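You operate a simulated robot arm through the tools that you are given. There is no shell and no other tool. Be economical: measure what you need, move in short steps, check, and stop when the job is done.

You are at the controls of a simulated robot arm. One attempt, no reset.

Task
Put two of the tag packs from the top of the goods table on the lower shelf of the goods table. Fetch the order card on a stand and stand it on the rear part of the bagging bench. Take the green net bag from the top of the packing table and put it on the cardboard sheet. Take the blue clip strip from the top of the packing table and put it on the shelf under the bagging bench. Press the tally key two times. Fetch the blue hand brush and set it on the left end of the bagging bench. Take the blue brush from the sorting tray and leave it on the left end of the steel bench. Any order will do. Set down upright: tag pack, order card on a stand, green net bag.

The check looks at the end state, three seconds after you hand in, the way a careful person would. Anything else that was tipped, shoved, dropped, spilled or broken makes it a failure. Flat cloth is picked up by pressing the open fingertips on it (5 to 10 N) and closing them slowly along it; thin cloth reads only 2 to 8 mm in the jaws.

Robot
A 7-joint arm with a two-finger parallel gripper on a trunk, on a base that drives. Base frame: it is fixed to the floor where the robot stands at the start and does not move with it; the origin is under the middle of the robot, x ahead of it, y to its left, z up; the surface under the hand at the start is at about z = 800. Lengths are in mm, angles in rad, forces in N, time in s.
Its first joint turns from -2.897 to 2.897 rad. Places, roughly: blue brush (15x6x8 cm) [2900, 3300, 900]; blue clip strip (16x3x2 cm) [-1500, 1800, 900]; blue hand brush (15x5x10 cm) [2500, 3500, 900]; cardboard sheet (38x28x1 cm) [600, 100, 200]; green net bag [-1500, 1000, 1000]; left end of the bagging bench (23x33 cm) [1940, 3080, 860]; left end of the steel bench [1400, 1100, 800]; lower shelf of the goods table [700, 300, 200]; order card on a stand [-1250, 500, 1000]; rear part of the bagging bench [2300, 3500, 900]; shelf under the bagging bench [2300, 3300, 300]; tag pack [750, 500, 750]; tally key [2100, 3300, 900]. Payload 3.43 kg.
Tool frame: the origin (TCP) lies between the finger pads and is the grasp point; the fingertips stand 30 mm ahead of it; z points along the fingers, y is the line along which they close. Largest opening 94 mm; finger width 28, thickness 10; the body of the gripper, 50 by 96 mm, starts 55 mm behind the TCP.
Orientation is that of the tool frame in the base frame, as a unit quaternion [w, x, y, z]. With the fingers straight down and closing along the base's y, the tool's x points along the base's -x, its y along +y and its z along -z.

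Tools
- The arm moves only by the tool servo_tool. Its argument "deltas" is one flat list of numbers, 6 for each row, row after row: the shift along the tool's x, y, z in units of 40 mm (1.0 is 40 mm), then the turn, a rotation vector about the tool's x, y, z in units of 8 degrees (1.0 is 8 degrees). In form: [x, y, z, rx, ry, rz, x, y, z, rx, ry, rz, ...]. A call has 1 to 10 rows; each row shifts and turns the commanded pose from where the row before left it, along the tool's axes as they then stand. "fingers" is the gripper command, from -1 (fully open) to 1 (shut), values between in proportion, set as the call begins (left out, the last holds). A call with a number of a shift or a turn outside -1 to 1 is refused whole. A row lasts 0.2 s, in which the tool goes at most 50 mm and 0.15 rad; a call with a longer step from one row to the next is refused whole, and so is a gripper value outside its range. Where a pose cannot be reached the arm comes as near as it can. A force on the tool above 40 N (or 10 N above the force at the start of the call, whichever is more), or a blocked arm, ends the call early, and 0.2 s more pass. The fingers move at their own pace (about 45 mm/s each) and stop on an object; they squeeze with about 36 N. The grip force told is the motor's: it shows also when the fingers shut on nothing. Time passes only in rows, and 0.2 s behind the last, so rows that do not move let the fingers close. The reply holds the time, the measured pose of the TCP, the force on the tool along the base axes, the opening and the grip force, in the units named above and with some noise, with the torque about the TCP (base axes, N m) and any sound that the robot's microphone picked up.
- Cameras (640 x 400 px; columns grow to the right, rows downward): "scene" is now at [-50.7, 288.8, 1342.7]; the picture's right is [0.99, -0.12, -0.00], its down [-0.12, -0.92, -0.36] and it looks along [0.04, 0.36, -0.93] (base axes); focal length 214 px, centre (320, 200). "wrist" rides on the gripper at [76, 14, -103] in the tool frame; the picture's right is [-0.18, 0.98, 0.00], its down [-0.75, -0.14, -0.64] and it looks along [-0.63, -0.12, 0.77] (tool axes); focal length 243 px, centre (320, 200).
- capture(camera): a new picture of that camera. The clock stands still meanwhile.
- base_move(legs): drives the robot by 1 to 6 legs, each [ahead, turn to the left] in mm and rad, along the robot's own axes; the way and the turn of a leg run together, so that a leg with both is an arc; at most 1500 mm and 3.142 rad a leg. The arm and the cameras ride along, it lands a little off, and it stops where it bumps. It gives what a move gives.
- turn_head(pan, tilt): turns the head with the scene camera to pan (to the left, within 2.094 rad either way) and tilt (down, from -0.506 to 1.204), counted from straight ahead of the robot. It gives what a move gives.
- point_at(camera, pixels): for up to 12 pixels [column, row] of the newest picture of that camera ("zoom" is the newest enlarged one), the place [x, y, z] in the base frame of the surface seen there, good to about 2 mm. The clock stands still meanwhile.
- zoom(camera, box): a new picture of the part [left, top, right, bottom] of that camera's present view, enlarged. The clock stands still meanwhile.
- finish_job(): hands the job in; it is judged then, once.

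Go step by step. Measure first, check grasps and placings, and put right what went wrong. The budget is 145 turns and 188 pictures, counting those below and the enlarged ones. Unless the task says otherwise, let go and move clear before handing in, and close with one line.

The tools are called after "Emit:" as name(argument=value, ...) on one line, values as JSON. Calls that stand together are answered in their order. servo_tool: Moves the arm, as the interface text tells. Its arguments: {"type":"object","properties":{"deltas":{"type":"array","items":{"type":"number"}},"fingers":{"type":"number"}},"required":["deltas"]} The other tools are called the same way: base_move (legs) drives the base; turn_head (pan, tilt) turns the head that bears the scene camera; capture (camera) takes a picture; point_at (camera, pixels) gives the place of the surface under pixels of a picture; zoom (camera, box) takes an enlarged picture of a part of a camera's view; finish_job () hands the job in.

At the start:

```text
time_s: 0.0
ee_pos: [529.0, 273.4, 1128.6]
orientation: [0.0, 0.0, 1.0, -0.001]
ft_force: [-0.1, 0.0, 0.0]
ft_torque: [0.0, 0.02, 0.01]
finger_gap: 93.8
gripper_force: 0.1
robot x, y, heading: [-1.1, -4.0, -0.001]
head pan, tilt: [1.445, 1.201]
```

scene: 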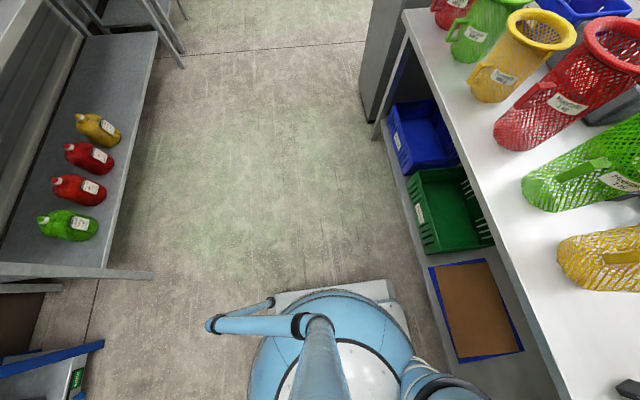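
wrist: 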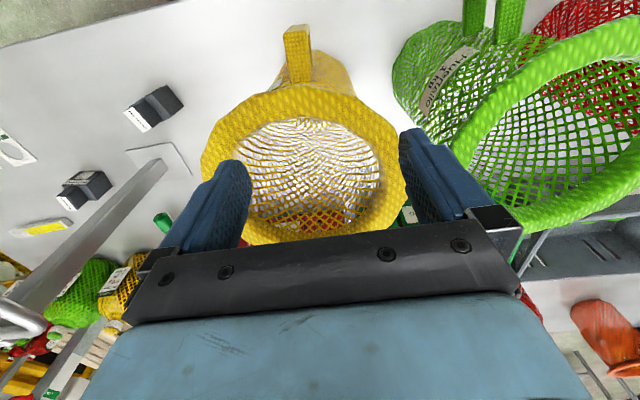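

The first pictures show the goods table ahead with net bags, and a cardboard sheet on its lower shelf. I'll look around first.

Emit:
turn_head(pan=0.0, tilt=0.75)

Emit:
capture(camera="scene")

Emit:
turn_head(pan=0.9, tilt=0.5)

Emit:
capture(camera="scene")

Emit:
turn_head(pan=2.0, tilt=0.5)

Emit:
capture(camera="scene")

```text
time_s: 1.6
ee_pos: [528.8, 272.4, 1128.2]
orientation: [0.0, 0.001, 1.0, 0.0]
ft_force: [0.2, 0.0, -0.3]
ft_torque: [0.0, 0.01, 0.0]
finger_gap: 93.8
gripper_force: 0.0
robot x, y, heading: [-0.4, -4.8, -0.003]
head pan, tilt: [0.0, 0.75]
```

```text
185 pictures are left
```

scene: 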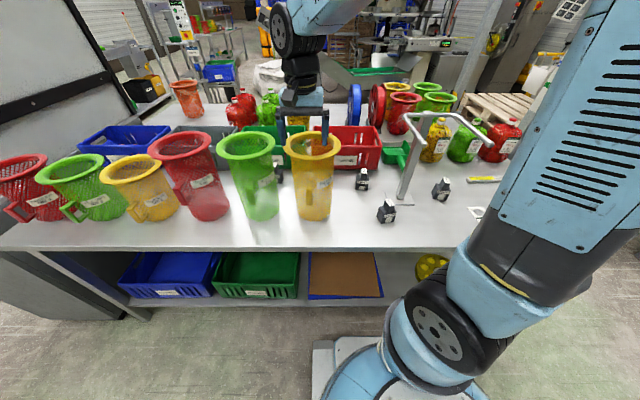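

```text
time_s: 2.8
ee_pos: [529.1, 274.0, 1127.8]
orientation: [0.001, 0.001, 1.0, 0.001]
ft_force: [0.7, 0.6, 0.3]
ft_torque: [0.0, 0.0, -0.02]
finger_gap: 94.0
gripper_force: 0.1
robot x, y, heading: [1.5, -1.9, -0.001]
head pan, tilt: [0.901, 0.499]
```

```text
184 pictures are left
```

scene: 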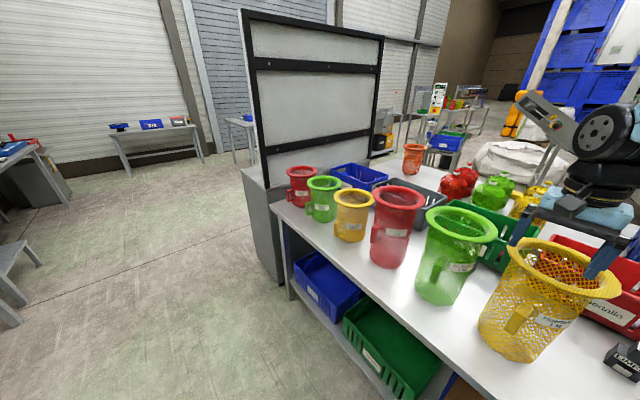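

```text
time_s: 4.1
ee_pos: [529.5, 272.7, 1128.1]
orientation: [0.0, 0.002, 1.0, 0.001]
ft_force: [0.7, 1.3, 0.7]
ft_torque: [-0.01, 0.0, -0.01]
finger_gap: 94.1
gripper_force: 0.1
robot x, y, heading: [-1.1, -6.7, 0.001]
head pan, tilt: [2.0, 0.499]
```

```text
183 pictures are left
```

scene: 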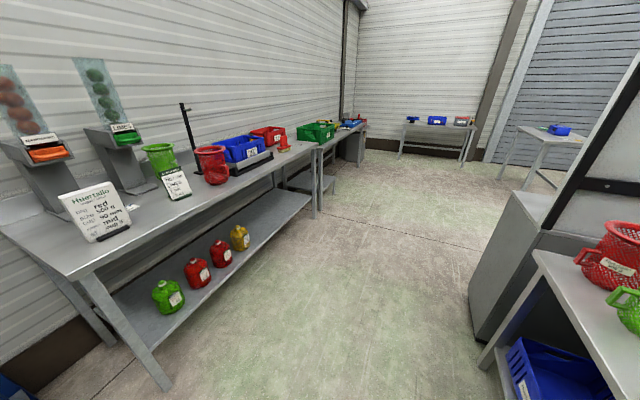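

The packing table is behind me with two cards (at (95,215) and (175,185)). I'll zoom in and measure.

Emit:
zoom(camera="scene", box=[40, 90, 360, 290])

Emit:
point_at(camera="scene", pixels=[[95, 205], [110, 240], [172, 185], [157, 165], [208, 165], [155, 285], [140, 195], [300, 155], [75, 275], [190, 150], [250, 160], [350, 123]])

Emit:
zoom(camera="scene", box=[220, 90, 400, 200])

```text
2.00 times, centred on (200, 190) of scene
```

zoom: 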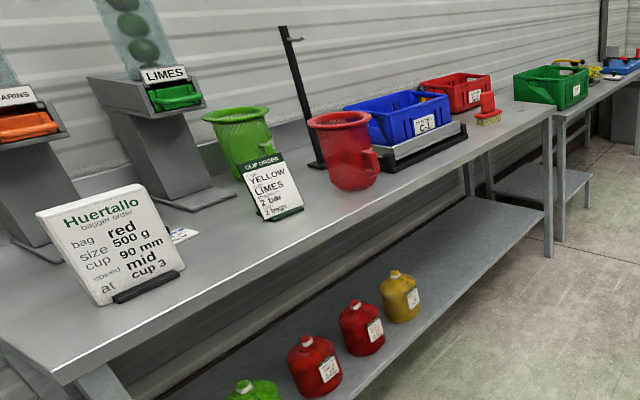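

```text
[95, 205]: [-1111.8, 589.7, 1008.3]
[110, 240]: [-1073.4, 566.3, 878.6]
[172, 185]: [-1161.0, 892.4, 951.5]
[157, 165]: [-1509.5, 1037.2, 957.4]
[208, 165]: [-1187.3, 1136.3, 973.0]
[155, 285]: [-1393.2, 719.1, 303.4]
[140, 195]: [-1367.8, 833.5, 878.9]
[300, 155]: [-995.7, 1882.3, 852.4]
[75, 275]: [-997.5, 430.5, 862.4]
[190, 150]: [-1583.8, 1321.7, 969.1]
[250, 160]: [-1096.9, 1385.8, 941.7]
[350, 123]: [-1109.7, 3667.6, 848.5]
```

```text
3.56 times, centred on (310, 145) of scene
```

zoom: 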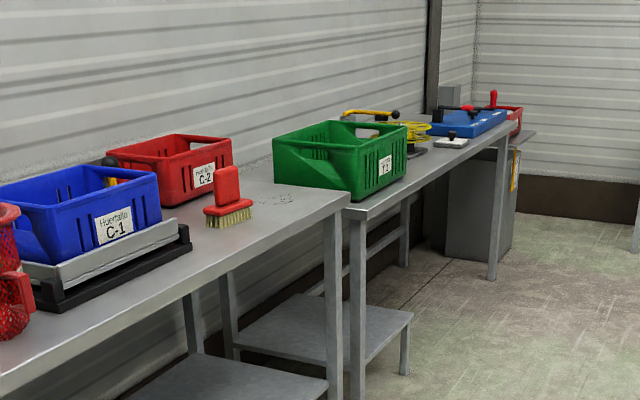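

The Huertallo bagger order card (~[-1100,580]) is the card by its position; the green bag is at [-1510,1037]. Now the goods table close-up.

Emit:
turn_head(pan=0.0, tilt=0.75)

Emit:
zoom(camera="scene", box=[320, 60, 560, 260])

Emit:
point_at(camera="scene", pixels=[[362, 180], [386, 212], [442, 190], [402, 195], [430, 120], [483, 180], [345, 275], [455, 255], [200, 275], [100, 240], [390, 275], [270, 150]])

Emit:
zoom(camera="scene", box=[120, 0, 440, 130])

```text
time_s: 6.0
ee_pos: [529.0, 273.2, 1128.1]
orientation: [0.0, 0.001, 1.0, 0.0]
ft_force: [0.0, -0.2, -0.3]
ft_torque: [0.04, -0.01, 0.01]
finger_gap: 94.1
gripper_force: 0.1
robot x, y, heading: [-0.6, -5.6, -0.001]
head pan, tilt: [0.0, 0.75]
```

```text
2.00 times, centred on (440, 160) of scene
```

zoom: 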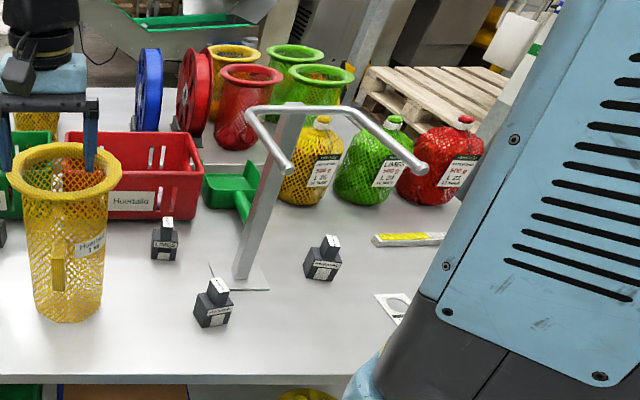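

```text
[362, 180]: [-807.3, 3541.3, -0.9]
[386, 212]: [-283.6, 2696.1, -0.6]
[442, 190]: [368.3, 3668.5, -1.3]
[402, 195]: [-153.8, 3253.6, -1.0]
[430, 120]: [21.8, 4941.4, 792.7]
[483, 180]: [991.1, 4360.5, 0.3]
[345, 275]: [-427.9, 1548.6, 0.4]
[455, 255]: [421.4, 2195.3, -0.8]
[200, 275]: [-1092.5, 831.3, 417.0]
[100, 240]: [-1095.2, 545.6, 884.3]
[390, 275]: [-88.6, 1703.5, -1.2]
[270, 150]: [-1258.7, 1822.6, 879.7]
```

```text
2.00 times, centred on (280, 65) of scene
```

zoom: 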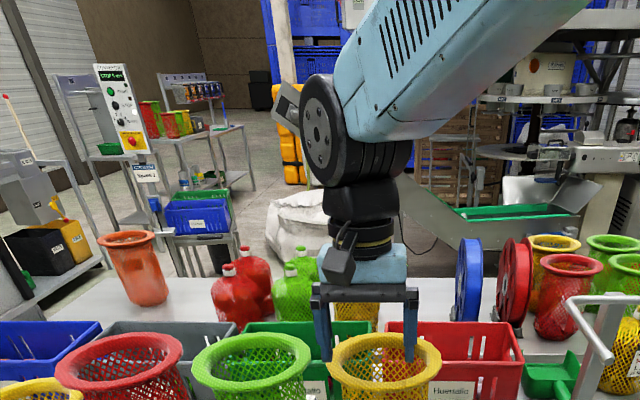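

The zoom shows three dark labelled blocks and a second bench behind. I'll capture afresh to measure.

Emit:
capture(camera="scene")

Emit:
point_at(camera="scene", pixels=[[362, 180], [386, 212], [442, 190], [402, 195], [278, 175], [205, 100], [240, 110], [220, 130], [345, 275], [325, 225], [180, 270], [487, 180]])

Emit:
capture(camera="wrist")

Emit:
point_at(camera="wrist", pixels=[[155, 105], [85, 190], [40, 228], [163, 222], [10, 150], [115, 285], [600, 335], [75, 290], [130, 110], [90, 180], [160, 160], [310, 45]])

Emit:
zoom(camera="wrist", box=[0, 70, 240, 270])

```text
178 pictures are left
```

scene: 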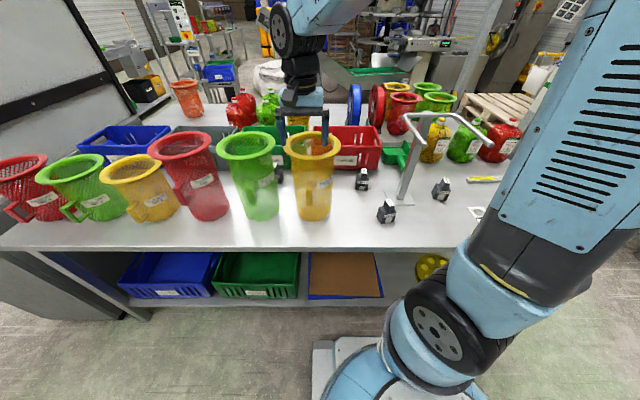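

```text
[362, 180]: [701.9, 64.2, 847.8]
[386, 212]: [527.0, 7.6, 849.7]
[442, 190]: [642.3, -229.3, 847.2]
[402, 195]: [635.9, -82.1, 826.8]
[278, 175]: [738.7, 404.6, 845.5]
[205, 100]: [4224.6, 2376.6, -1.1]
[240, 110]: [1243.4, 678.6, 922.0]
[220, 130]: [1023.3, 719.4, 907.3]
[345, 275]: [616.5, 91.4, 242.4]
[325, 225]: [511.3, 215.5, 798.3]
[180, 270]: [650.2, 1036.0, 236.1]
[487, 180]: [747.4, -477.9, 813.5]
```

```text
177 pictures are left
```

wrist: 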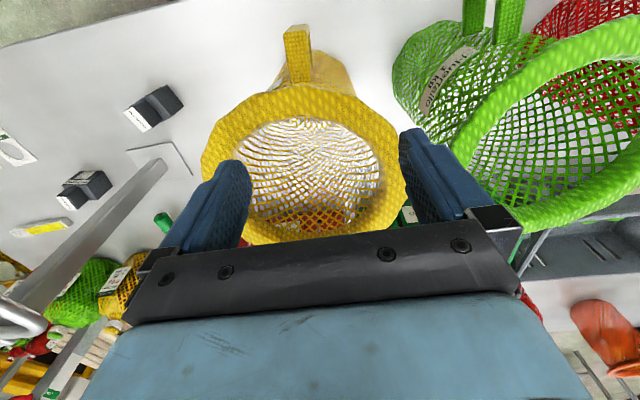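

```text
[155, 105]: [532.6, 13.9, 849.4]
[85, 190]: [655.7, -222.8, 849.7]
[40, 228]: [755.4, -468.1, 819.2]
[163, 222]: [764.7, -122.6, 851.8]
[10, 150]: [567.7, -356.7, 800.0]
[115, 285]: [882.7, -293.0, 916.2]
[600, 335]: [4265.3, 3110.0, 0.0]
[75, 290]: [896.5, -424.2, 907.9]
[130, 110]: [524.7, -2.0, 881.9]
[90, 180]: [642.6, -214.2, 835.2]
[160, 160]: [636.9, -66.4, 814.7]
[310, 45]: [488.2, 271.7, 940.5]
```

```text
2.00 times, centred on (120, 170) of wrist
```

zoom: 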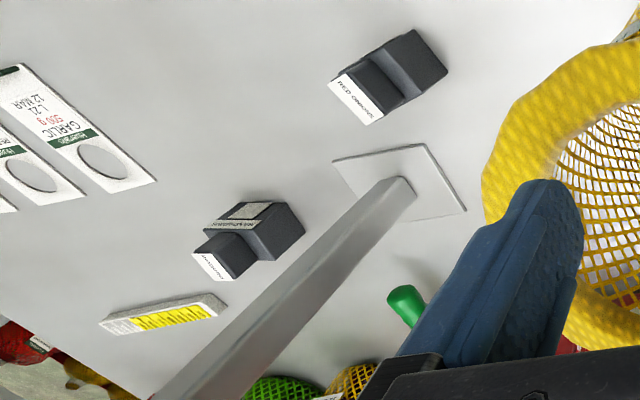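

Four dark labelled blocks found: ~(527,8), (702,64), (642,-229), (739,405). I'll zoom to determine what they are.

Emit:
zoom(camera="scene", box=[340, 160, 420, 230])

Emit:
zoom(camera="scene", box=[240, 140, 320, 200])

Emit:
zoom(camera="scene", box=[80, 80, 300, 180])

```text
5.71 times, centred on (380, 195) of scene
```

zoom: 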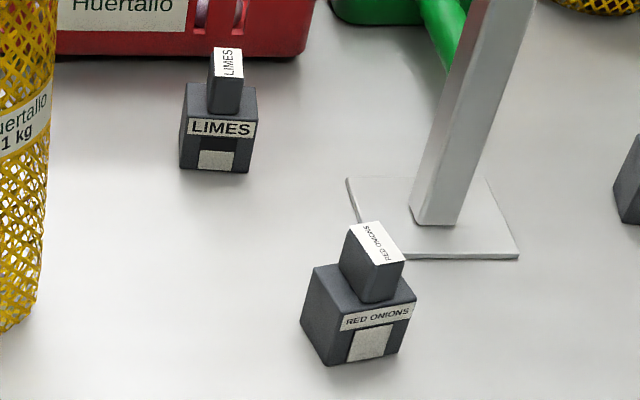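

```text
6.67 times, centred on (280, 170) of scene
```

zoom: 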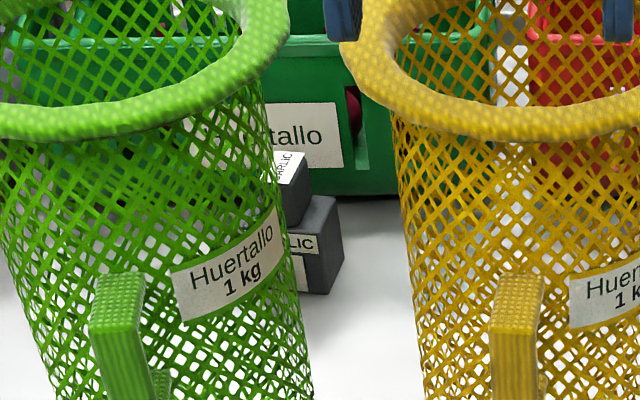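

```text
2.91 times, centred on (190, 130) of scene
```

zoom: 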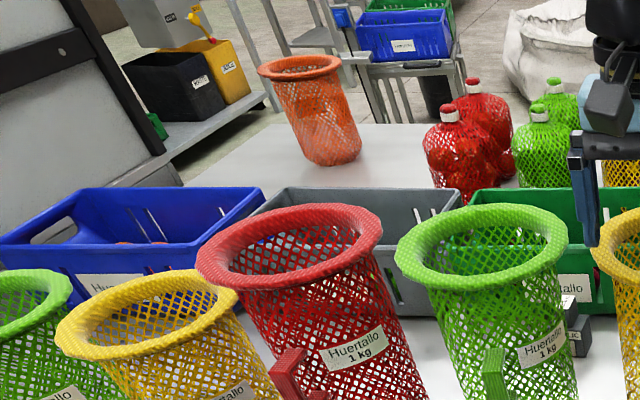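

The blocks (LIMES, RED ONIONS, GARLIC…) are small labelled packs with stepped tops, matching the tag pack listing. I'll measure two, plus the display stand, shelf front and table edge.

Emit:
point_at(camera="scene", pixels=[[412, 119], [449, 114], [486, 138], [410, 150], [364, 170], [361, 185], [388, 204], [382, 218], [393, 215], [300, 250], [300, 302], [190, 303]])

Emit:
point_at(camera="wrist", pixels=[[130, 110], [145, 128], [182, 102], [165, 87], [170, 118], [150, 95], [5, 310], [100, 240], [40, 300], [62, 195], [108, 180], [250, 1]])

Emit:
turn_head(pan=0.25, tilt=1.15)

Emit:
capture(camera="scene")

```text
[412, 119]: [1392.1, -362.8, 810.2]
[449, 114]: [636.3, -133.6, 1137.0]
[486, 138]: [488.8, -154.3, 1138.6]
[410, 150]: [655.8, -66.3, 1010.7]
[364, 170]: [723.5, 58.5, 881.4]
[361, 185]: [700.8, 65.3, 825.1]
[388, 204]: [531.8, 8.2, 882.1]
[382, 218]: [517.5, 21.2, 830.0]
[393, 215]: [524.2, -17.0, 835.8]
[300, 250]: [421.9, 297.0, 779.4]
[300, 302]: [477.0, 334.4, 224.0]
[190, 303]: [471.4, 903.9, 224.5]
```

```text
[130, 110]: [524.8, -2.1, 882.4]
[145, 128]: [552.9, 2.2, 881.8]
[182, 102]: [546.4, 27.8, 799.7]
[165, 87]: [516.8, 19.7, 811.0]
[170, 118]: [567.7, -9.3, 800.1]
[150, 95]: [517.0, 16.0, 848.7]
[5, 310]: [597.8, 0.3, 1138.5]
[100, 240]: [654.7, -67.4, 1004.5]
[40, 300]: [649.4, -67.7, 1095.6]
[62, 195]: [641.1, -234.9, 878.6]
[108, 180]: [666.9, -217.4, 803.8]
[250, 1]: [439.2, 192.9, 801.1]
```

```text
time_s: 6.9
ee_pos: [528.1, 273.0, 1127.9]
orientation: [0.0, 0.001, 1.0, 0.001]
ft_force: [-0.3, -0.3, 0.0]
ft_torque: [0.04, -0.01, 0.0]
finger_gap: 93.9
gripper_force: 0.1
robot x, y, heading: [-2.6, -1.8, 0.001]
head pan, tilt: [0.25, 1.15]
```

```text
172 pictures are left
```

scene: 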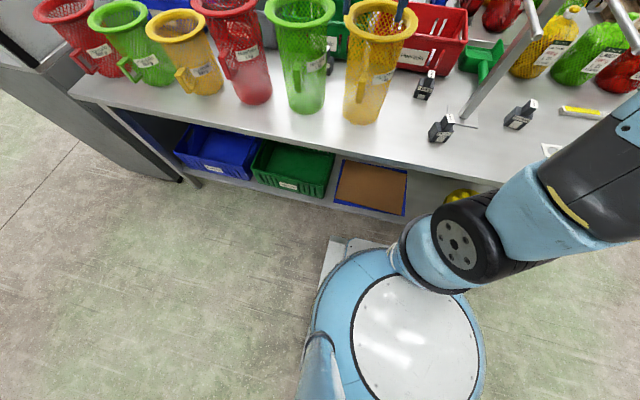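

The display stand bars sit at z≈1138 near the packs, so I'll grasp packs with a low forward-tilted tool, camera flipped to the top side. First raise, back off, and roll the tool 180°.

Emit:
servo_tool(deltas=[0, 0, -1, 0, 0, 0, 0, 0, -1, 0, 0, 0, 0, 0, -1, 0, 0, 0])

Emit:
base_move(legs=[[-300, 0]])

Emit:
servo_tool(deltas=[0, 0, 0, 0, 0, 1, 0, 0, 0, 0, 0, 1, 0, 0, 0, 0, 0, 1, 0, 0, 0, 0, 0, 1, 0, 0, 0, 0, 0, 1, 0, 0, 0, 0, 0, 1, 0, 0, 0, 0, 0, 1, 0, 0, 0, 0, 0, 1, 0, 0, 0, 0, 0, 1, 0, 0, 0, 0, 0, 1])

Emit:
servo_tool(deltas=[0, 0, 0, 0, 0, 1, 0, 0, 0, 0, 0, 1, 0, 0, 0, 0, 0, 1, 0, 0, 0, 0, 0, 1, 0, 0, 0, 0, 0, 1, 0, 0, 0, 0, 0, 1, 0, 0, 0, 0, 0, 1, 0, 0, 0, 0, 0, 1, 0, 0, 0, 0, 0, 1, 0, 0, 0, 0, 0, 1])

```text
time_s: 7.7
ee_pos: [529.0, 272.6, 1245.1]
orientation: [-0.001, 0.0, 1.0, 0.0]
ft_force: [-0.7, -0.4, -0.1]
ft_torque: [0.01, 0.01, -0.03]
finger_gap: 93.6
gripper_force: 0.1
robot x, y, heading: [-1.4, -5.5, 0.003]
head pan, tilt: [0.25, 1.15]
```

```text
time_s: 9.8
ee_pos: [221.9, 274.9, 1246.1]
orientation: [-0.001, -0.001, 1.0, 0.0]
ft_force: [0.1, 1.0, 0.6]
ft_torque: [0.0, 0.01, -0.01]
finger_gap: 94.0
gripper_force: 0.1
robot x, y, heading: [-309.9, -3.5, 0.002]
head pan, tilt: [0.25, 1.15]
```

```text
time_s: 12.0
ee_pos: [221.2, 272.5, 1245.1]
orientation: [0.0, 0.643, 0.766, 0.0]
ft_force: [-0.3, 0.1, -0.7]
ft_torque: [0.01, -0.03, -0.04]
finger_gap: 93.9
gripper_force: 0.2
robot x, y, heading: [-303.2, 0.6, 0.004]
head pan, tilt: [0.25, 1.15]
```

```text
time_s: 14.4
ee_pos: [127.6, 362.9, 1252.9]
orientation: [-0.006, 0.938, 0.347, 0.004]
ft_force: [-1.0, 0.5, 0.4]
ft_torque: [-0.06, -0.07, -0.04]
finger_gap: 94.1
gripper_force: 0.0
out of reach, approached as far as the arm can: row 8
robot x, y, heading: [-302.7, -5.7, -0.005]
head pan, tilt: [0.25, 1.15]
stopped in row 10: the arm was blocked; the commanded pose is now the measured one
```

The positive roll hit a joint limit at ~139°; I'll roll the other way.

Emit:
servo_tool(deltas=[0, 0, 0, 0, 0, -1, 0, 0, 0, 0, 0, -1, 0, 0, 0, 0, 0, -1, 0, 0, 0, 0, 0, -1, 0, 0, 0, 0, 0, -1, 0, 0, 0, 0, 0, -1, 0, 0, 0, 0, 0, -1, 0, 0, 0, 0, 0, -1, 0, 0, 0, 0, 0, -1, 0, 0, 0, 0, 0, -1])

Emit:
servo_tool(deltas=[0, 0, 0, 0, 0, -1, 0, 0, 0, 0, 0, -1, 0, 0, 0, 0, 0, -1, 0, 0, 0, 0, 0, -1, 0, 0, 0, 0, 0, -1, 0, 0, 0, 0, 0, -1, 0, 0, 0, 0, 0, -1, 0, 0, 0, 0, 0, -1, 0, 0, 0, 0, 0, -1, 0, 0, 0, 0, 0, -1])

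Emit:
servo_tool(deltas=[0, 0, 0, 0, 0, -1, 0, 0, 0, 0, 0, -1, 0, 0, 0, 0, 0, -1, 0, 0, 0, 0, 0, -1, 0, 0, 0, 0, 0, -1, 0, 0, 0, 0, 0, -1, 0, 0, 0, 0, 0, -1, 0, 0, 0, 0, 0, -1, 0, 0, 0, 0, 0, -1, 0, 0, 0, 0, 0, -1])

Emit:
servo_tool(deltas=[0, 0, 0, 0, 0, -1, 0, 0, 0, 0, 0, -1, 0, 0, 0, 0, 0, -1, 0, 0, 0, 0, 0, -1, 0, 0, 0, 0, 0, -1, 0, 0, 0, 0, 0, -1, 0, 0, 0, 0, 0, -1, 0, 0, 0, 0, 0, -1, 0, 0, 0, 0, 0, -1, 0, 0, 0, 0, 0, -1])

```text
time_s: 16.6
ee_pos: [131.0, 364.0, 1252.5]
orientation: [-0.003, 0.497, 0.868, 0.007]
ft_force: [-0.2, 0.2, 0.3]
ft_torque: [-0.01, 0.0, -0.01]
finger_gap: 93.7
gripper_force: 0.0
robot x, y, heading: [-301.5, -3.8, -0.002]
head pan, tilt: [0.25, 1.15]
```

```text
time_s: 18.8
ee_pos: [130.4, 361.4, 1254.1]
orientation: [0.003, -0.177, 0.984, 0.007]
ft_force: [-0.5, -0.8, -0.6]
ft_torque: [-0.01, 0.02, 0.01]
finger_gap: 94.2
gripper_force: 0.1
robot x, y, heading: [-305.8, -3.9, 0.008]
head pan, tilt: [0.25, 1.15]
```

```text
time_s: 21.0
ee_pos: [129.3, 361.0, 1253.2]
orientation: [-0.006, 0.768, -0.64, -0.003]
ft_force: [0.0, -0.5, 0.5]
ft_torque: [0.02, 0.0, 0.0]
finger_gap: 94.2
gripper_force: 0.2
robot x, y, heading: [-304.5, -5.4, 0.0]
head pan, tilt: [0.25, 1.15]
```

```text
time_s: 23.2
ee_pos: [131.1, 362.2, 1253.3]
orientation: [-0.008, 1.0, 0.004, 0.002]
ft_force: [1.0, 0.0, 0.2]
ft_torque: [-0.01, 0.0, 0.03]
finger_gap: 93.9
gripper_force: 0.0
robot x, y, heading: [-308.1, 0.8, -0.001]
head pan, tilt: [0.25, 1.15]
```

The roll reached: tool x now ahead. Next zoom on the RED ONIONS pack and shelf for exact geometry.

Emit:
turn_head(pan=0.0, tilt=0.7)

Emit:
capture(camera="scene")

```text
time_s: 24.1
ee_pos: [129.1, 361.9, 1253.1]
orientation: [-0.006, 1.0, 0.001, 0.002]
ft_force: [-0.5, -0.4, 1.0]
ft_torque: [0.04, 0.0, 0.01]
finger_gap: 93.8
gripper_force: 0.0
robot x, y, heading: [-307.6, -5.6, 0.005]
head pan, tilt: [0.0, 0.7]
```

```text
171 pictures are left
```

scene: 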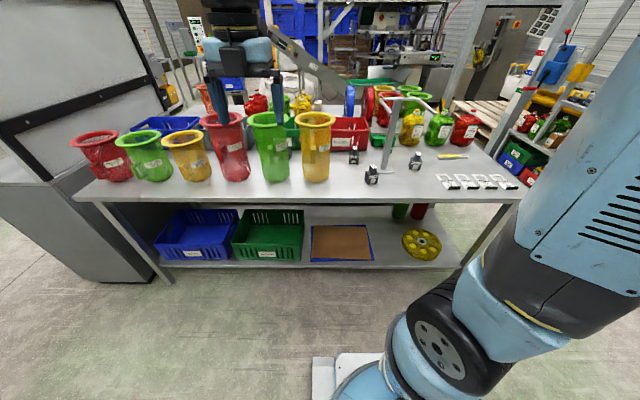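

Emit:
zoom(camera="scene", box=[340, 130, 440, 200])

Emit:
point_at(camera="scene", pixels=[[314, 226], [368, 227], [312, 259], [372, 260], [391, 230], [395, 260], [340, 243], [420, 245], [305, 255], [390, 215], [300, 205], [455, 268]])

```text
5.71 times, centred on (390, 165) of scene
```

zoom: 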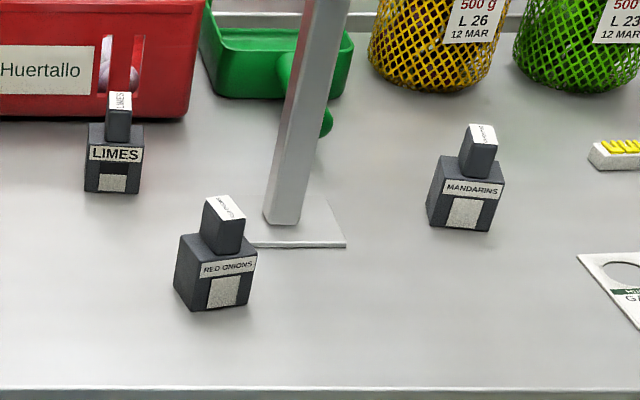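

```text
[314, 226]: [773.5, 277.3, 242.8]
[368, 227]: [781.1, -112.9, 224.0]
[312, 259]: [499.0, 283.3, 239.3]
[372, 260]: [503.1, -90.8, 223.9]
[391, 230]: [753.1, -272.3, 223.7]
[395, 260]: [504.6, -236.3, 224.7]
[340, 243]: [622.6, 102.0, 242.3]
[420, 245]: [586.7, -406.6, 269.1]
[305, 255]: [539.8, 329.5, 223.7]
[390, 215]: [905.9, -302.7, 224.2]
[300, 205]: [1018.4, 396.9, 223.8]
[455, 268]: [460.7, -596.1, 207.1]
```

Emit:
point_at(camera="zoom", pixels=[[206, 309], [248, 304], [176, 290], [182, 236], [206, 254], [255, 256], [210, 200], [240, 217], [437, 226], [489, 230], [459, 172], [85, 190]])

```text
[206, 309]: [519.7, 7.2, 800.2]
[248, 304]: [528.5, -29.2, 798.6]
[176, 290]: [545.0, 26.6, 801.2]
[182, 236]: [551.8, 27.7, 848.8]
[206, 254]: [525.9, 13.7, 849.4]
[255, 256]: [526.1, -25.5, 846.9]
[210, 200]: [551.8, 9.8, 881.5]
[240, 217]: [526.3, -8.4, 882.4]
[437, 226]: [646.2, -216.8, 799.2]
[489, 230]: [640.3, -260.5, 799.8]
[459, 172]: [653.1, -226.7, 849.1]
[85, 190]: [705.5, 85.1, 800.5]
```

RED ONIONS base is ~40 wide, centred near (540,-3), yawed ~15°. I'll bring the tool in front and tilt it to 70° forward.

Emit:
servo_tool(deltas=[0.6, 1, 0, 0, 0, 0, 0.6, 1, 0, 0, 0, 0, 0.6, 1, 0, 0, 0, 0, 0.6, 1, 0, 0, 0, 0, 0.6, 1, 0, 0, 0, 0, 0.6, 1, 0, 0, 0, 0, 0.6, 1, 0, 0, 0, 0, 0.6, 1, 0, 0, 0, 0, 0.6, 1, 0, 0, 0, 0])

Emit:
servo_tool(deltas=[0, 0, 0, 0, 0.97, 0, 0, 0, 0, 0, 0.97, 0, 0, 0, 0, 0, 0.97, 0, 0, 0, 0, 0, 0.97, 0, 0, 0, 0, 0, 0.97, 0, 0, 0, 0, 0, 0.97, 0, 0, 0, 0, 0, 0.97, 0, 0, 0, 0, 0, 0.97, 0, 0, 0, 0, 0, 0.97, 0])

```text
time_s: 26.3
ee_pos: [307.4, -131.4, 1285.4]
orientation: [0.005, 0.988, -0.149, 0.033]
ft_force: [0.4, 0.6, -0.3]
ft_torque: [-0.05, 0.0, 0.03]
finger_gap: 94.2
gripper_force: 0.1
out of reach, approached as far as the arm can: row 8
robot x, y, heading: [-303.6, 0.2, 0.007]
head pan, tilt: [0.0, 0.7]
stopped in row 9: the arm was blocked; the commanded pose is now the measured one
```

```text
time_s: 28.5
ee_pos: [316.8, -49.8, 1296.7]
orientation: [0.033, 0.811, -0.052, 0.581]
ft_force: [-1.1, 0.3, -0.2]
ft_torque: [-0.02, 0.01, 0.05]
finger_gap: 94.1
gripper_force: 0.0
out of reach, approached as far as the arm can: row 9
robot x, y, heading: [-301.8, 0.7, 0.0]
head pan, tilt: [0.0, 0.7]
stopped in row 9: the arm was blocked; the commanded pose is now the measured one
```

The tool now points forward ~19° down. I'll lower it in front of the table edge, yawing +22° to face the pack.

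Emit:
servo_tool(deltas=[-0.95, 0, 0.32, 0.26, 0, -0.088, -0.95, 0, 0.32, 0.26, 0, -0.088, -0.95, 0, 0.32, 0.26, 0, -0.088, -0.95, 0, 0.32, 0.26, 0, -0.088, -0.95, 0, 0.32, 0.26, 0, -0.088, -0.95, 0, 0.32, 0.26, 0, -0.088, -0.95, 0, 0.32, 0.26, 0, -0.088, -0.95, 0, 0.32, 0.26, 0, -0.088, -0.95, 0, 0.32, 0.26, 0, -0.088, -0.95, 0, 0.32, 0.26, 0, -0.088])

Emit:
capture(camera="wrist")

```text
time_s: 30.7
ee_pos: [379.7, -62.4, 932.0]
orientation: [-0.079, 0.805, 0.103, 0.578]
ft_force: [-0.2, -0.7, 0.2]
ft_torque: [0.01, 0.02, -0.02]
finger_gap: 93.9
gripper_force: 0.1
out of reach, approached as far as the arm can: row 4, 5, 6, 7, 8
robot x, y, heading: [-304.5, -2.8, -0.006]
head pan, tilt: [0.0, 0.7]
```

```text
169 pictures are left
```

wrist: 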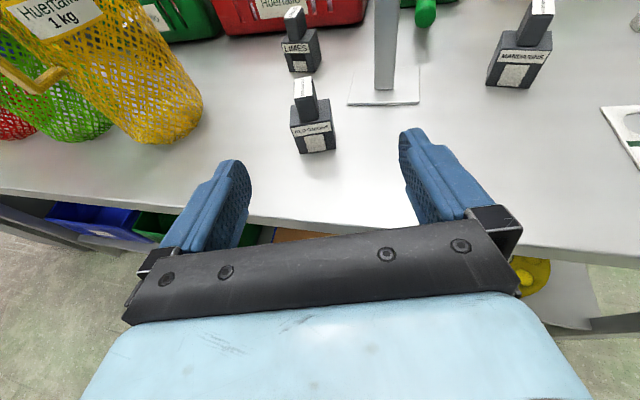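

The wrist view shows the RED ONIONS pack at (313,125) centred between the fingers. Advancing along the tool.

Emit:
servo_tool(deltas=[-0.92, -0.38, 0, 0, 0, 0, 0, 0, 0.95, 0, 0, 0, 0, 0, 0.95, 0, 0, 0, 0, 0, 0.95, 0, 0, 0, 0, 0, 0, 0, 0, 0])

Emit:
capture(camera="wrist")

```text
time_s: 31.9
ee_pos: [485.7, -25.7, 856.3]
orientation: [-0.078, 0.806, 0.102, 0.577]
ft_force: [1.2, 0.5, -0.6]
ft_torque: [0.0, 0.02, -0.01]
finger_gap: 93.9
gripper_force: 0.1
out of reach, approached as far as the arm can: row 1
robot x, y, heading: [-303.6, -3.1, 0.006]
head pan, tilt: [0.0, 0.7]
```

```text
168 pictures are left
```

wrist: 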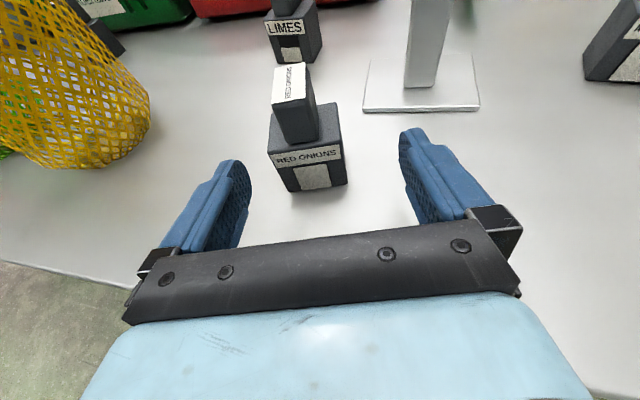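

The pack at (305,150) is ~60 mm ahead along the tool. Advance, then close.

Emit:
servo_tool(deltas=[0, -0.2, 0.77, 0, 0, 0, 0, 0, 0.77, 0, 0, 0, 0, 0, 0, 0, 0, 0])

Emit:
servo_tool(deltas=[0, 0, 0, 0, 0, 0, 0, 0, 0, 0, 0, 0, 0, 0, 0, 0, 0, 0, 0, 0, 0, 0, 0, 0], fingers=1)

Emit:
capture(camera="wrist")

```text
time_s: 32.7
ee_pos: [541.2, -2.5, 837.1]
orientation: [-0.079, 0.805, 0.102, 0.579]
ft_force: [-0.1, -0.3, 0.2]
ft_torque: [0.01, -0.01, 0.04]
finger_gap: 94.2
gripper_force: 0.1
robot x, y, heading: [-302.6, -8.4, 0.003]
head pan, tilt: [0.0, 0.7]
```

```text
time_s: 33.7
ee_pos: [541.5, -3.0, 837.4]
orientation: [-0.079, 0.806, 0.102, 0.578]
ft_force: [0.1, 0.1, -0.1]
ft_torque: [-0.01, -0.01, -0.02]
finger_gap: 53.8
gripper_force: 35.7
robot x, y, heading: [-306.4, -0.8, 0.001]
head pan, tilt: [0.0, 0.7]
```

```text
167 pictures are left
```

wrist: 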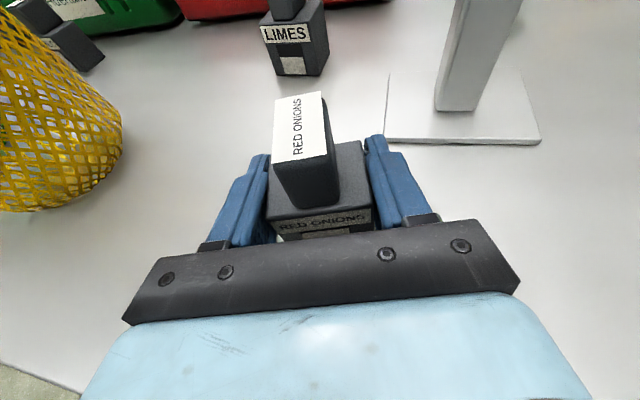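

Gap 53.8 mm with firm grip; the pack is held. Lift, then back the base off.

Emit:
servo_tool(deltas=[0.47, 0, -0.16, 0, 0, 0, 0.95, 0, -0.32, 0, 0, 0])

Emit:
base_move(legs=[[-240, 0]])

Emit:
servo_tool(deltas=[-0.95, 0.2, 0.32, 0, 0, 0, -0.95, 0.2, 0.32, 0, 0, 0, -0.95, 0.2, 0.32, 0, 0, 0, -0.95, 0.2, 0.32, 0, 0, 0, -0.95, 0.2, 0.32, 0, 0, 0, -0.95, 0.2, 0.32, 0, 0, 0, -0.95, 0.2, 0.32, 0, 0, 0, -0.95, 0.2, 0.32, 0, 0, 0, -0.95, 0.2, 0.32, 0, 0, 0, -0.95, 0.2, 0.32, 0, 0, 0])

```text
time_s: 34.3
ee_pos: [543.3, -2.4, 897.5]
orientation: [-0.079, 0.806, 0.103, 0.578]
ft_force: [0.2, 0.3, -2.0]
ft_torque: [0.01, -0.02, -0.01]
finger_gap: 53.6
gripper_force: 36.4
robot x, y, heading: [-305.5, -1.6, 0.004]
head pan, tilt: [0.0, 0.7]
```

```text
time_s: 36.1
ee_pos: [296.1, 1.9, 897.9]
orientation: [-0.08, 0.806, 0.105, 0.577]
ft_force: [0.0, 0.2, -1.0]
ft_torque: [0.0, 0.0, -0.02]
finger_gap: 53.9
gripper_force: 36.1
robot x, y, heading: [-551.6, -5.4, 0.009]
head pan, tilt: [0.0, 0.7]
```

```text
time_s: 38.3
ee_pos: [316.4, -71.8, 496.1]
orientation: [-0.081, 0.805, 0.105, 0.578]
ft_force: [0.1, -0.4, -0.5]
ft_torque: [0.0, 0.0, 0.04]
finger_gap: 53.6
gripper_force: 35.9
robot x, y, heading: [-550.2, -7.2, 0.011]
head pan, tilt: [0.0, 0.7]
```

Emit:
servo_tool(deltas=[-0.825, 0.49, 0.14, 0, 0, 0, -0.825, 0.49, 0.14, 0, 0, 0, -0.825, 0.49, 0.14, 0, 0, 0, -0.825, 0.49, 0.14, 0, 0, 0, -0.825, 0.49, 0.14, 0, 0, 0, -0.825, 0.49, 0.14, 0, 0, 0])

Emit:
capture(camera="wrist")

Emit:
turn_head(pan=-0.1, tilt=0.65)

Emit:
capture(camera="scene")

```text
time_s: 39.7
ee_pos: [312.9, -189.8, 294.4]
orientation: [-0.081, 0.805, 0.106, 0.578]
ft_force: [0.3, 0.6, -0.8]
ft_torque: [0.03, -0.02, -0.04]
finger_gap: 53.8
gripper_force: 36.4
robot x, y, heading: [-550.7, -4.2, 0.014]
head pan, tilt: [0.0, 0.7]
```

```text
166 pictures are left
```

wrist: 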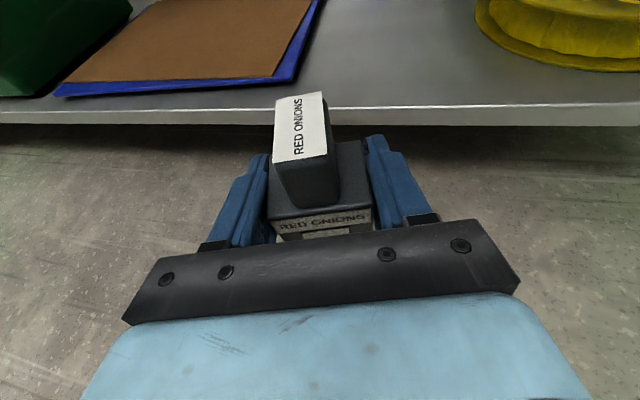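

```text
time_s: 40.4
ee_pos: [312.9, -191.1, 293.6]
orientation: [-0.08, 0.806, 0.105, 0.577]
ft_force: [0.7, 0.9, -0.7]
ft_torque: [0.05, 0.0, 0.0]
finger_gap: 53.8
gripper_force: 35.9
robot x, y, heading: [-549.4, -2.2, 0.015]
head pan, tilt: [-0.099, 0.649]
```

```text
165 pictures are left
```

scene: 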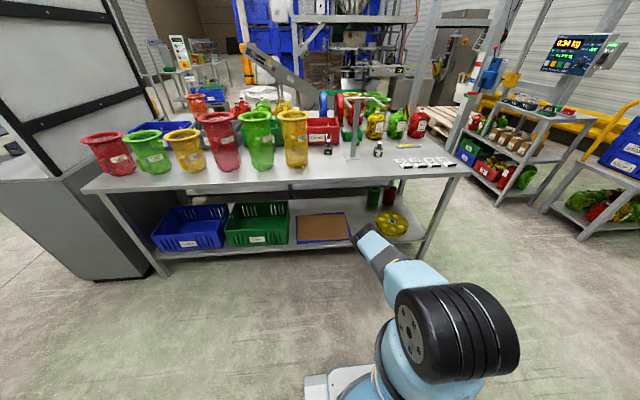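

There is free shelf between the mat and the yellow wheel. Drive forward 300 mm.

Emit:
base_move(legs=[[300, 0]])

Emit:
capture(camera="wrist")

Emit:
point_at(camera="wrist", pixels=[[450, 150], [200, 200], [420, 80], [250, 100], [520, 100]])

```text
time_s: 42.5
ee_pos: [618.6, -186.3, 293.0]
orientation: [-0.081, 0.806, 0.106, 0.577]
ft_force: [0.3, 0.4, -1.3]
ft_torque: [-0.01, 0.05, -0.01]
finger_gap: 53.7
gripper_force: 35.9
robot x, y, heading: [-239.8, -4.3, 0.008]
head pan, tilt: [-0.099, 0.649]
```

```text
164 pictures are left
```

wrist: 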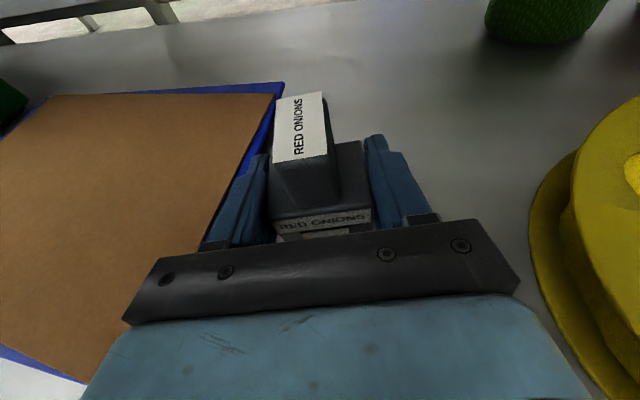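

```text
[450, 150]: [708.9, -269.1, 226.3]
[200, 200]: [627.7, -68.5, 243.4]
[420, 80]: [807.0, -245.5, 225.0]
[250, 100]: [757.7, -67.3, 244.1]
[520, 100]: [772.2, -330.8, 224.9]
```

Emit:
servo_tool(deltas=[-0.06, 0.34, 0.6, 0, 0, 0, -0.06, 0.34, 0.6, 0, 0, 0, -0.12, 0, 0.04, 0, 0, 0, -0.07, 0, 0.024, 0, 0, 0, 0, 0, 0, 0, 0, 0])

```text
time_s: 43.7
ee_pos: [669.2, -199.9, 266.3]
orientation: [-0.081, 0.805, 0.106, 0.578]
ft_force: [-0.5, -1.2, -0.5]
ft_torque: [-0.01, 0.01, 0.0]
finger_gap: 53.5
gripper_force: 36.0
robot x, y, heading: [-245.4, -3.0, 0.007]
head pan, tilt: [-0.099, 0.649]
```

Emit:
servo_tool(deltas=[-0.05, 0, 0.016, 0, 0, 0, -0.03, 0, 0.01, 0, 0, 0, -0.03, 0, 0.01, 0, 0, 0, 0, 0, 0, 0, 0, 0])

```text
time_s: 44.7
ee_pos: [668.7, -200.2, 266.1]
orientation: [-0.081, 0.805, 0.105, 0.578]
ft_force: [0.3, -0.3, -0.8]
ft_torque: [-0.04, -0.02, 0.0]
finger_gap: 53.9
gripper_force: 35.9
out of reach, approached as far as the arm can: row 2
robot x, y, heading: [-246.4, -2.8, 0.009]
head pan, tilt: [-0.099, 0.649]
```

The arm is at its reach limit at z 266. I'll drive forward 80 and bring the arm back correspondingly, then lower.

Emit:
base_move(legs=[[80, 0]])

Emit:
servo_tool(deltas=[-0.23, -0.19, -0.69, 0, 0, 0, -0.23, -0.19, -0.69, 0, 0, 0, 0, 0, 0, 0, 0, 0])

```text
time_s: 45.7
ee_pos: [741.2, -196.6, 260.2]
orientation: [-0.083, 0.806, 0.104, 0.577]
ft_force: [4.7, -10.7, 31.7]
ft_torque: [-0.38, -0.12, 0.0]
finger_gap: 54.2
gripper_force: 36.0
robot x, y, heading: [-166.6, -3.4, 0.013]
head pan, tilt: [-0.099, 0.649]
```

```text
time_s: 46.1
ee_pos: [702.2, -208.5, 250.9]
orientation: [-0.08, 0.804, 0.092, 0.583]
ft_force: [-20.4, -7.1, 71.5]
ft_torque: [-2.53, 5.29, -0.22]
finger_gap: 53.8
gripper_force: 35.8
robot x, y, heading: [-162.8, 1.4, 0.007]
head pan, tilt: [-0.099, 0.649]
stopped in row 2: the force on the tool passed its limit at 208 N (the readings are from after the stop); the commanded pose is now the measured one
```

Contact was stronger than wanted. I'll raise slightly and look.

Emit:
servo_tool(deltas=[0.12, 0, -0.04, 0, 0, 0, 0.06, 0, -0.02, 0, 0, 0])

Emit:
capture(camera="wrist")

```text
time_s: 46.6
ee_pos: [698.8, -210.3, 251.0]
orientation: [-0.081, 0.801, 0.087, 0.586]
ft_force: [-3.7, 12.2, 53.6]
ft_torque: [-1.41, 3.68, -0.91]
finger_gap: 54.0
gripper_force: 35.5
robot x, y, heading: [-161.8, -2.1, 0.011]
head pan, tilt: [-0.099, 0.649]
stopped in row 2: the force on the tool passed its limit at 100 N (the readings are from after the stop); the commanded pose is now the measured one
```

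```text
163 pictures are left
```

wrist: 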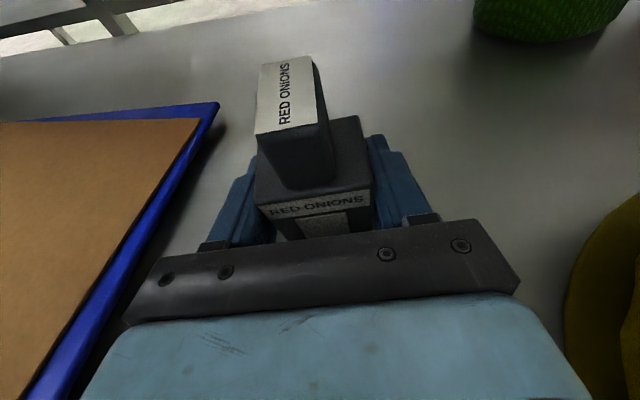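

Emit:
capture(camera="scene")

```text
162 pictures are left
```

scene: 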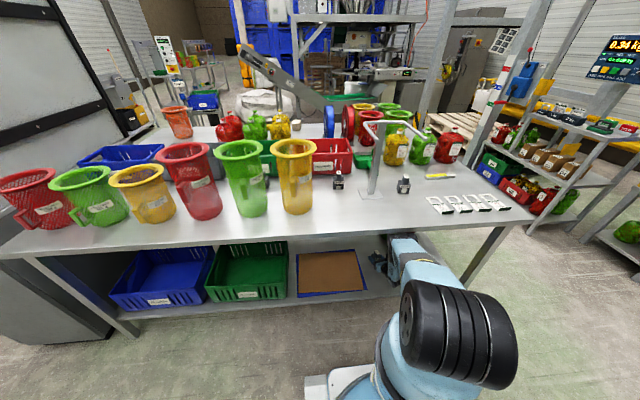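

The wrist link evidently bears on the shelf edge while the pack stands on the shelf. The pack looks close to upright, so I release here and inspect.

Emit:
servo_tool(deltas=[0, 0, 0, 0, 0, 0, 0, 0, 0, 0, 0, 0, 0, 0, 0, 0, 0, 0], fingers=-1)

Emit:
capture(camera="wrist")

```text
time_s: 47.0
ee_pos: [696.8, -210.1, 250.4]
orientation: [-0.081, 0.801, 0.087, 0.587]
ft_force: [2.3, 5.9, 25.4]
ft_torque: [-0.62, 1.57, -0.33]
finger_gap: 89.1
gripper_force: 0.0
robot x, y, heading: [-165.1, 1.4, 0.012]
head pan, tilt: [-0.099, 0.649]
stopped in row 2: the force on the tool passed its limit at 68 N (the readings are from after the stop); the commanded pose is now the measured one
```

```text
161 pictures are left
```

wrist: 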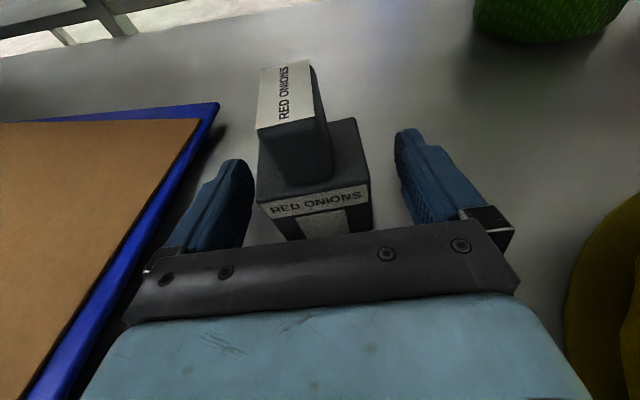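

The pack stands between open fingers. Raise the hand a bit, then back away.

Emit:
servo_tool(deltas=[0.24, 0, -0.2, 0, 0, 0, 0.24, 0, -0.2, 0, 0, 0])

```text
time_s: 47.3
ee_pos: [687.8, -213.6, 252.5]
orientation: [-0.081, 0.797, 0.081, 0.593]
ft_force: [-9.9, 13.2, 57.1]
ft_torque: [-1.36, 4.02, -1.17]
finger_gap: 94.2
gripper_force: 0.0
robot x, y, heading: [-165.0, -2.5, 0.011]
head pan, tilt: [-0.099, 0.649]
stopped in row 1: the force on the tool passed its limit at 140 N (the readings are from after the stop); the commanded pose is now the measured one
```

Emit:
base_move(legs=[[-60, 0]])

Emit:
capture(camera="wrist")

```text
time_s: 48.5
ee_pos: [629.7, -218.7, 251.9]
orientation: [-0.078, 0.799, 0.079, 0.59]
ft_force: [0.4, 0.5, 0.2]
ft_torque: [0.03, -0.02, 0.01]
finger_gap: 93.9
gripper_force: 0.1
robot x, y, heading: [-224.5, -0.7, 0.013]
head pan, tilt: [-0.099, 0.649]
stopped in leg 1: the robot was blocked; the commanded pose is now the measured one
```

```text
160 pictures are left
```

wrist: 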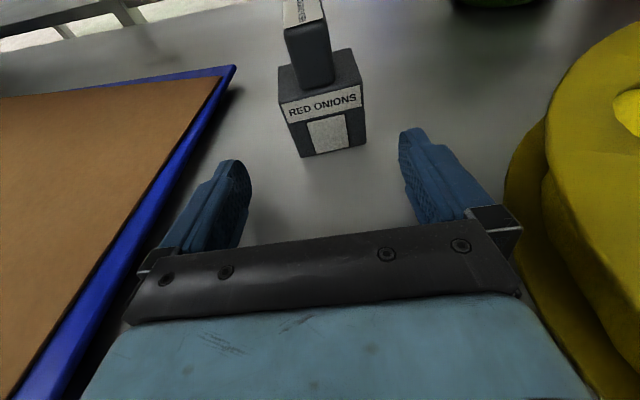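

The RED ONIONS pack stands upright on the shelf. Back out and go for the next pack (MANDARINS/LIMES).

Emit:
base_move(legs=[[-330, 0]])

Emit:
servo_tool(deltas=[0.95, 0, -0.32, 0, 0, 0, 0.95, 0, -0.32, 0, 0, 0, 0.95, 0, -0.32, 0, 0, 0, 0.95, 0, -0.32, 0, 0, 0, 0.95, 0, -0.32, 0, 0, 0, 0.95, 0, -0.32, 0, 0, 0, 0.95, 0, -0.32, 0, 0, 0, 0.95, 0, -0.32, 0, 0, 0, 0.95, 0, -0.32, 0, 0, 0, 0.95, 0, -0.32, 0, 0, 0])

Emit:
capture(camera="scene")

Emit:
capture(camera="wrist")

```text
time_s: 50.8
ee_pos: [297.6, -221.9, 252.2]
orientation: [-0.078, 0.8, 0.079, 0.59]
ft_force: [0.6, 0.2, 0.4]
ft_torque: [0.0, -0.01, -0.03]
finger_gap: 94.0
gripper_force: 0.1
robot x, y, heading: [-556.8, -3.1, 0.002]
head pan, tilt: [-0.099, 0.649]
```

```text
time_s: 53.0
ee_pos: [287.2, -237.4, 652.8]
orientation: [-0.078, 0.8, 0.078, 0.59]
ft_force: [0.8, 0.5, -0.8]
ft_torque: [0.0, 0.0, -0.02]
finger_gap: 94.0
gripper_force: 0.2
robot x, y, heading: [-556.0, -2.6, 0.003]
head pan, tilt: [-0.099, 0.649]
```

```text
159 pictures are left
```

scene: 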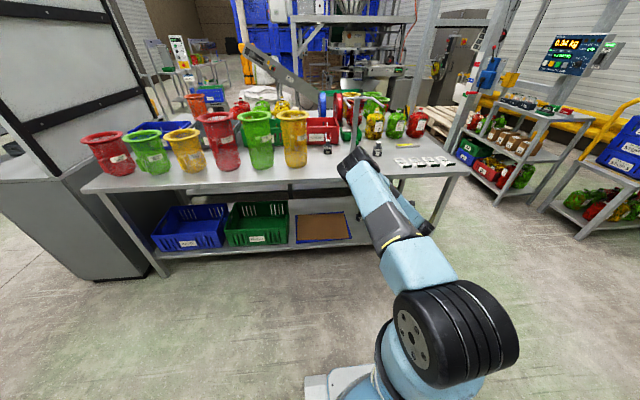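

```text
158 pictures are left
```

wrist: 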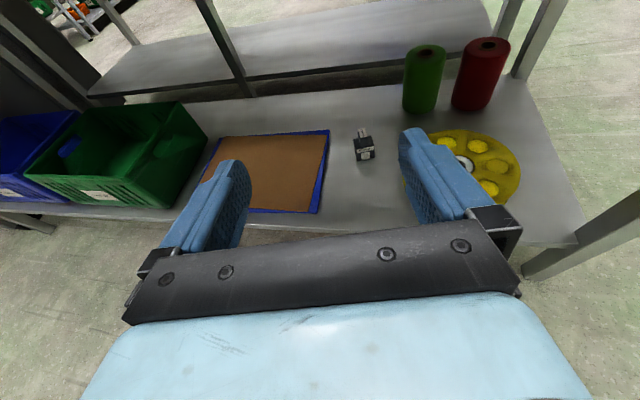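

Pack 1 stands well at (364,150) on the shelf. Now re-aim the tool (45° pitch, yaw -8°) and rise to approach MANDARINS.

Emit:
servo_tool(deltas=[0, 0, 0, 0, 0, -0.25, 0, 0, 0, -0.84, 0.03, 0.256, 0, 0, 0, -0.84, 0.03, 0.256, 0, 0, 0, -0.84, 0.03, 0.256, 0, 0, 0, 0, -0.875, 0, 0, 0, 0, 0, -0.875, 0, 0, 0, 0, 0, -0.875, 0, 0, 0, 0, 0, -0.875, 0])

Emit:
servo_tool(deltas=[0.85, 0, -0.85, 0, 0, 0, 0.85, 0, -0.85, 0, 0, 0, 0.85, 0, -0.85, 0, 0, 0, 0.85, 0, -0.85, 0, 0, 0, 0.85, 0, -0.85, 0, 0, 0, 0.85, 0, -0.85, 0, 0, 0])

Emit:
capture(camera="wrist")

```text
time_s: 54.8
ee_pos: [287.1, -238.0, 653.3]
orientation: [0.027, 0.919, -0.064, 0.387]
ft_force: [-0.3, 0.5, -0.9]
ft_torque: [-0.02, -0.02, -0.02]
finger_gap: 93.9
gripper_force: 0.0
robot x, y, heading: [-560.4, -7.8, 0.004]
head pan, tilt: [-0.099, 0.649]
```

```text
time_s: 56.1
ee_pos: [285.2, -240.5, 943.5]
orientation: [0.027, 0.919, -0.063, 0.388]
ft_force: [0.3, 0.2, -1.5]
ft_torque: [-0.04, 0.03, 0.0]
finger_gap: 93.9
gripper_force: 0.0
robot x, y, heading: [-556.7, -5.5, 0.011]
head pan, tilt: [-0.099, 0.649]
```

```text
157 pictures are left
```

wrist: 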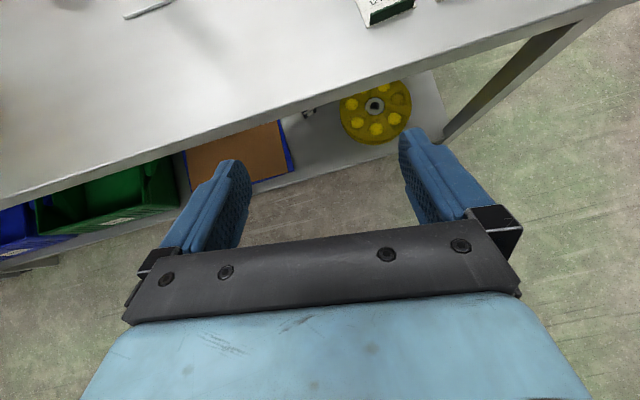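

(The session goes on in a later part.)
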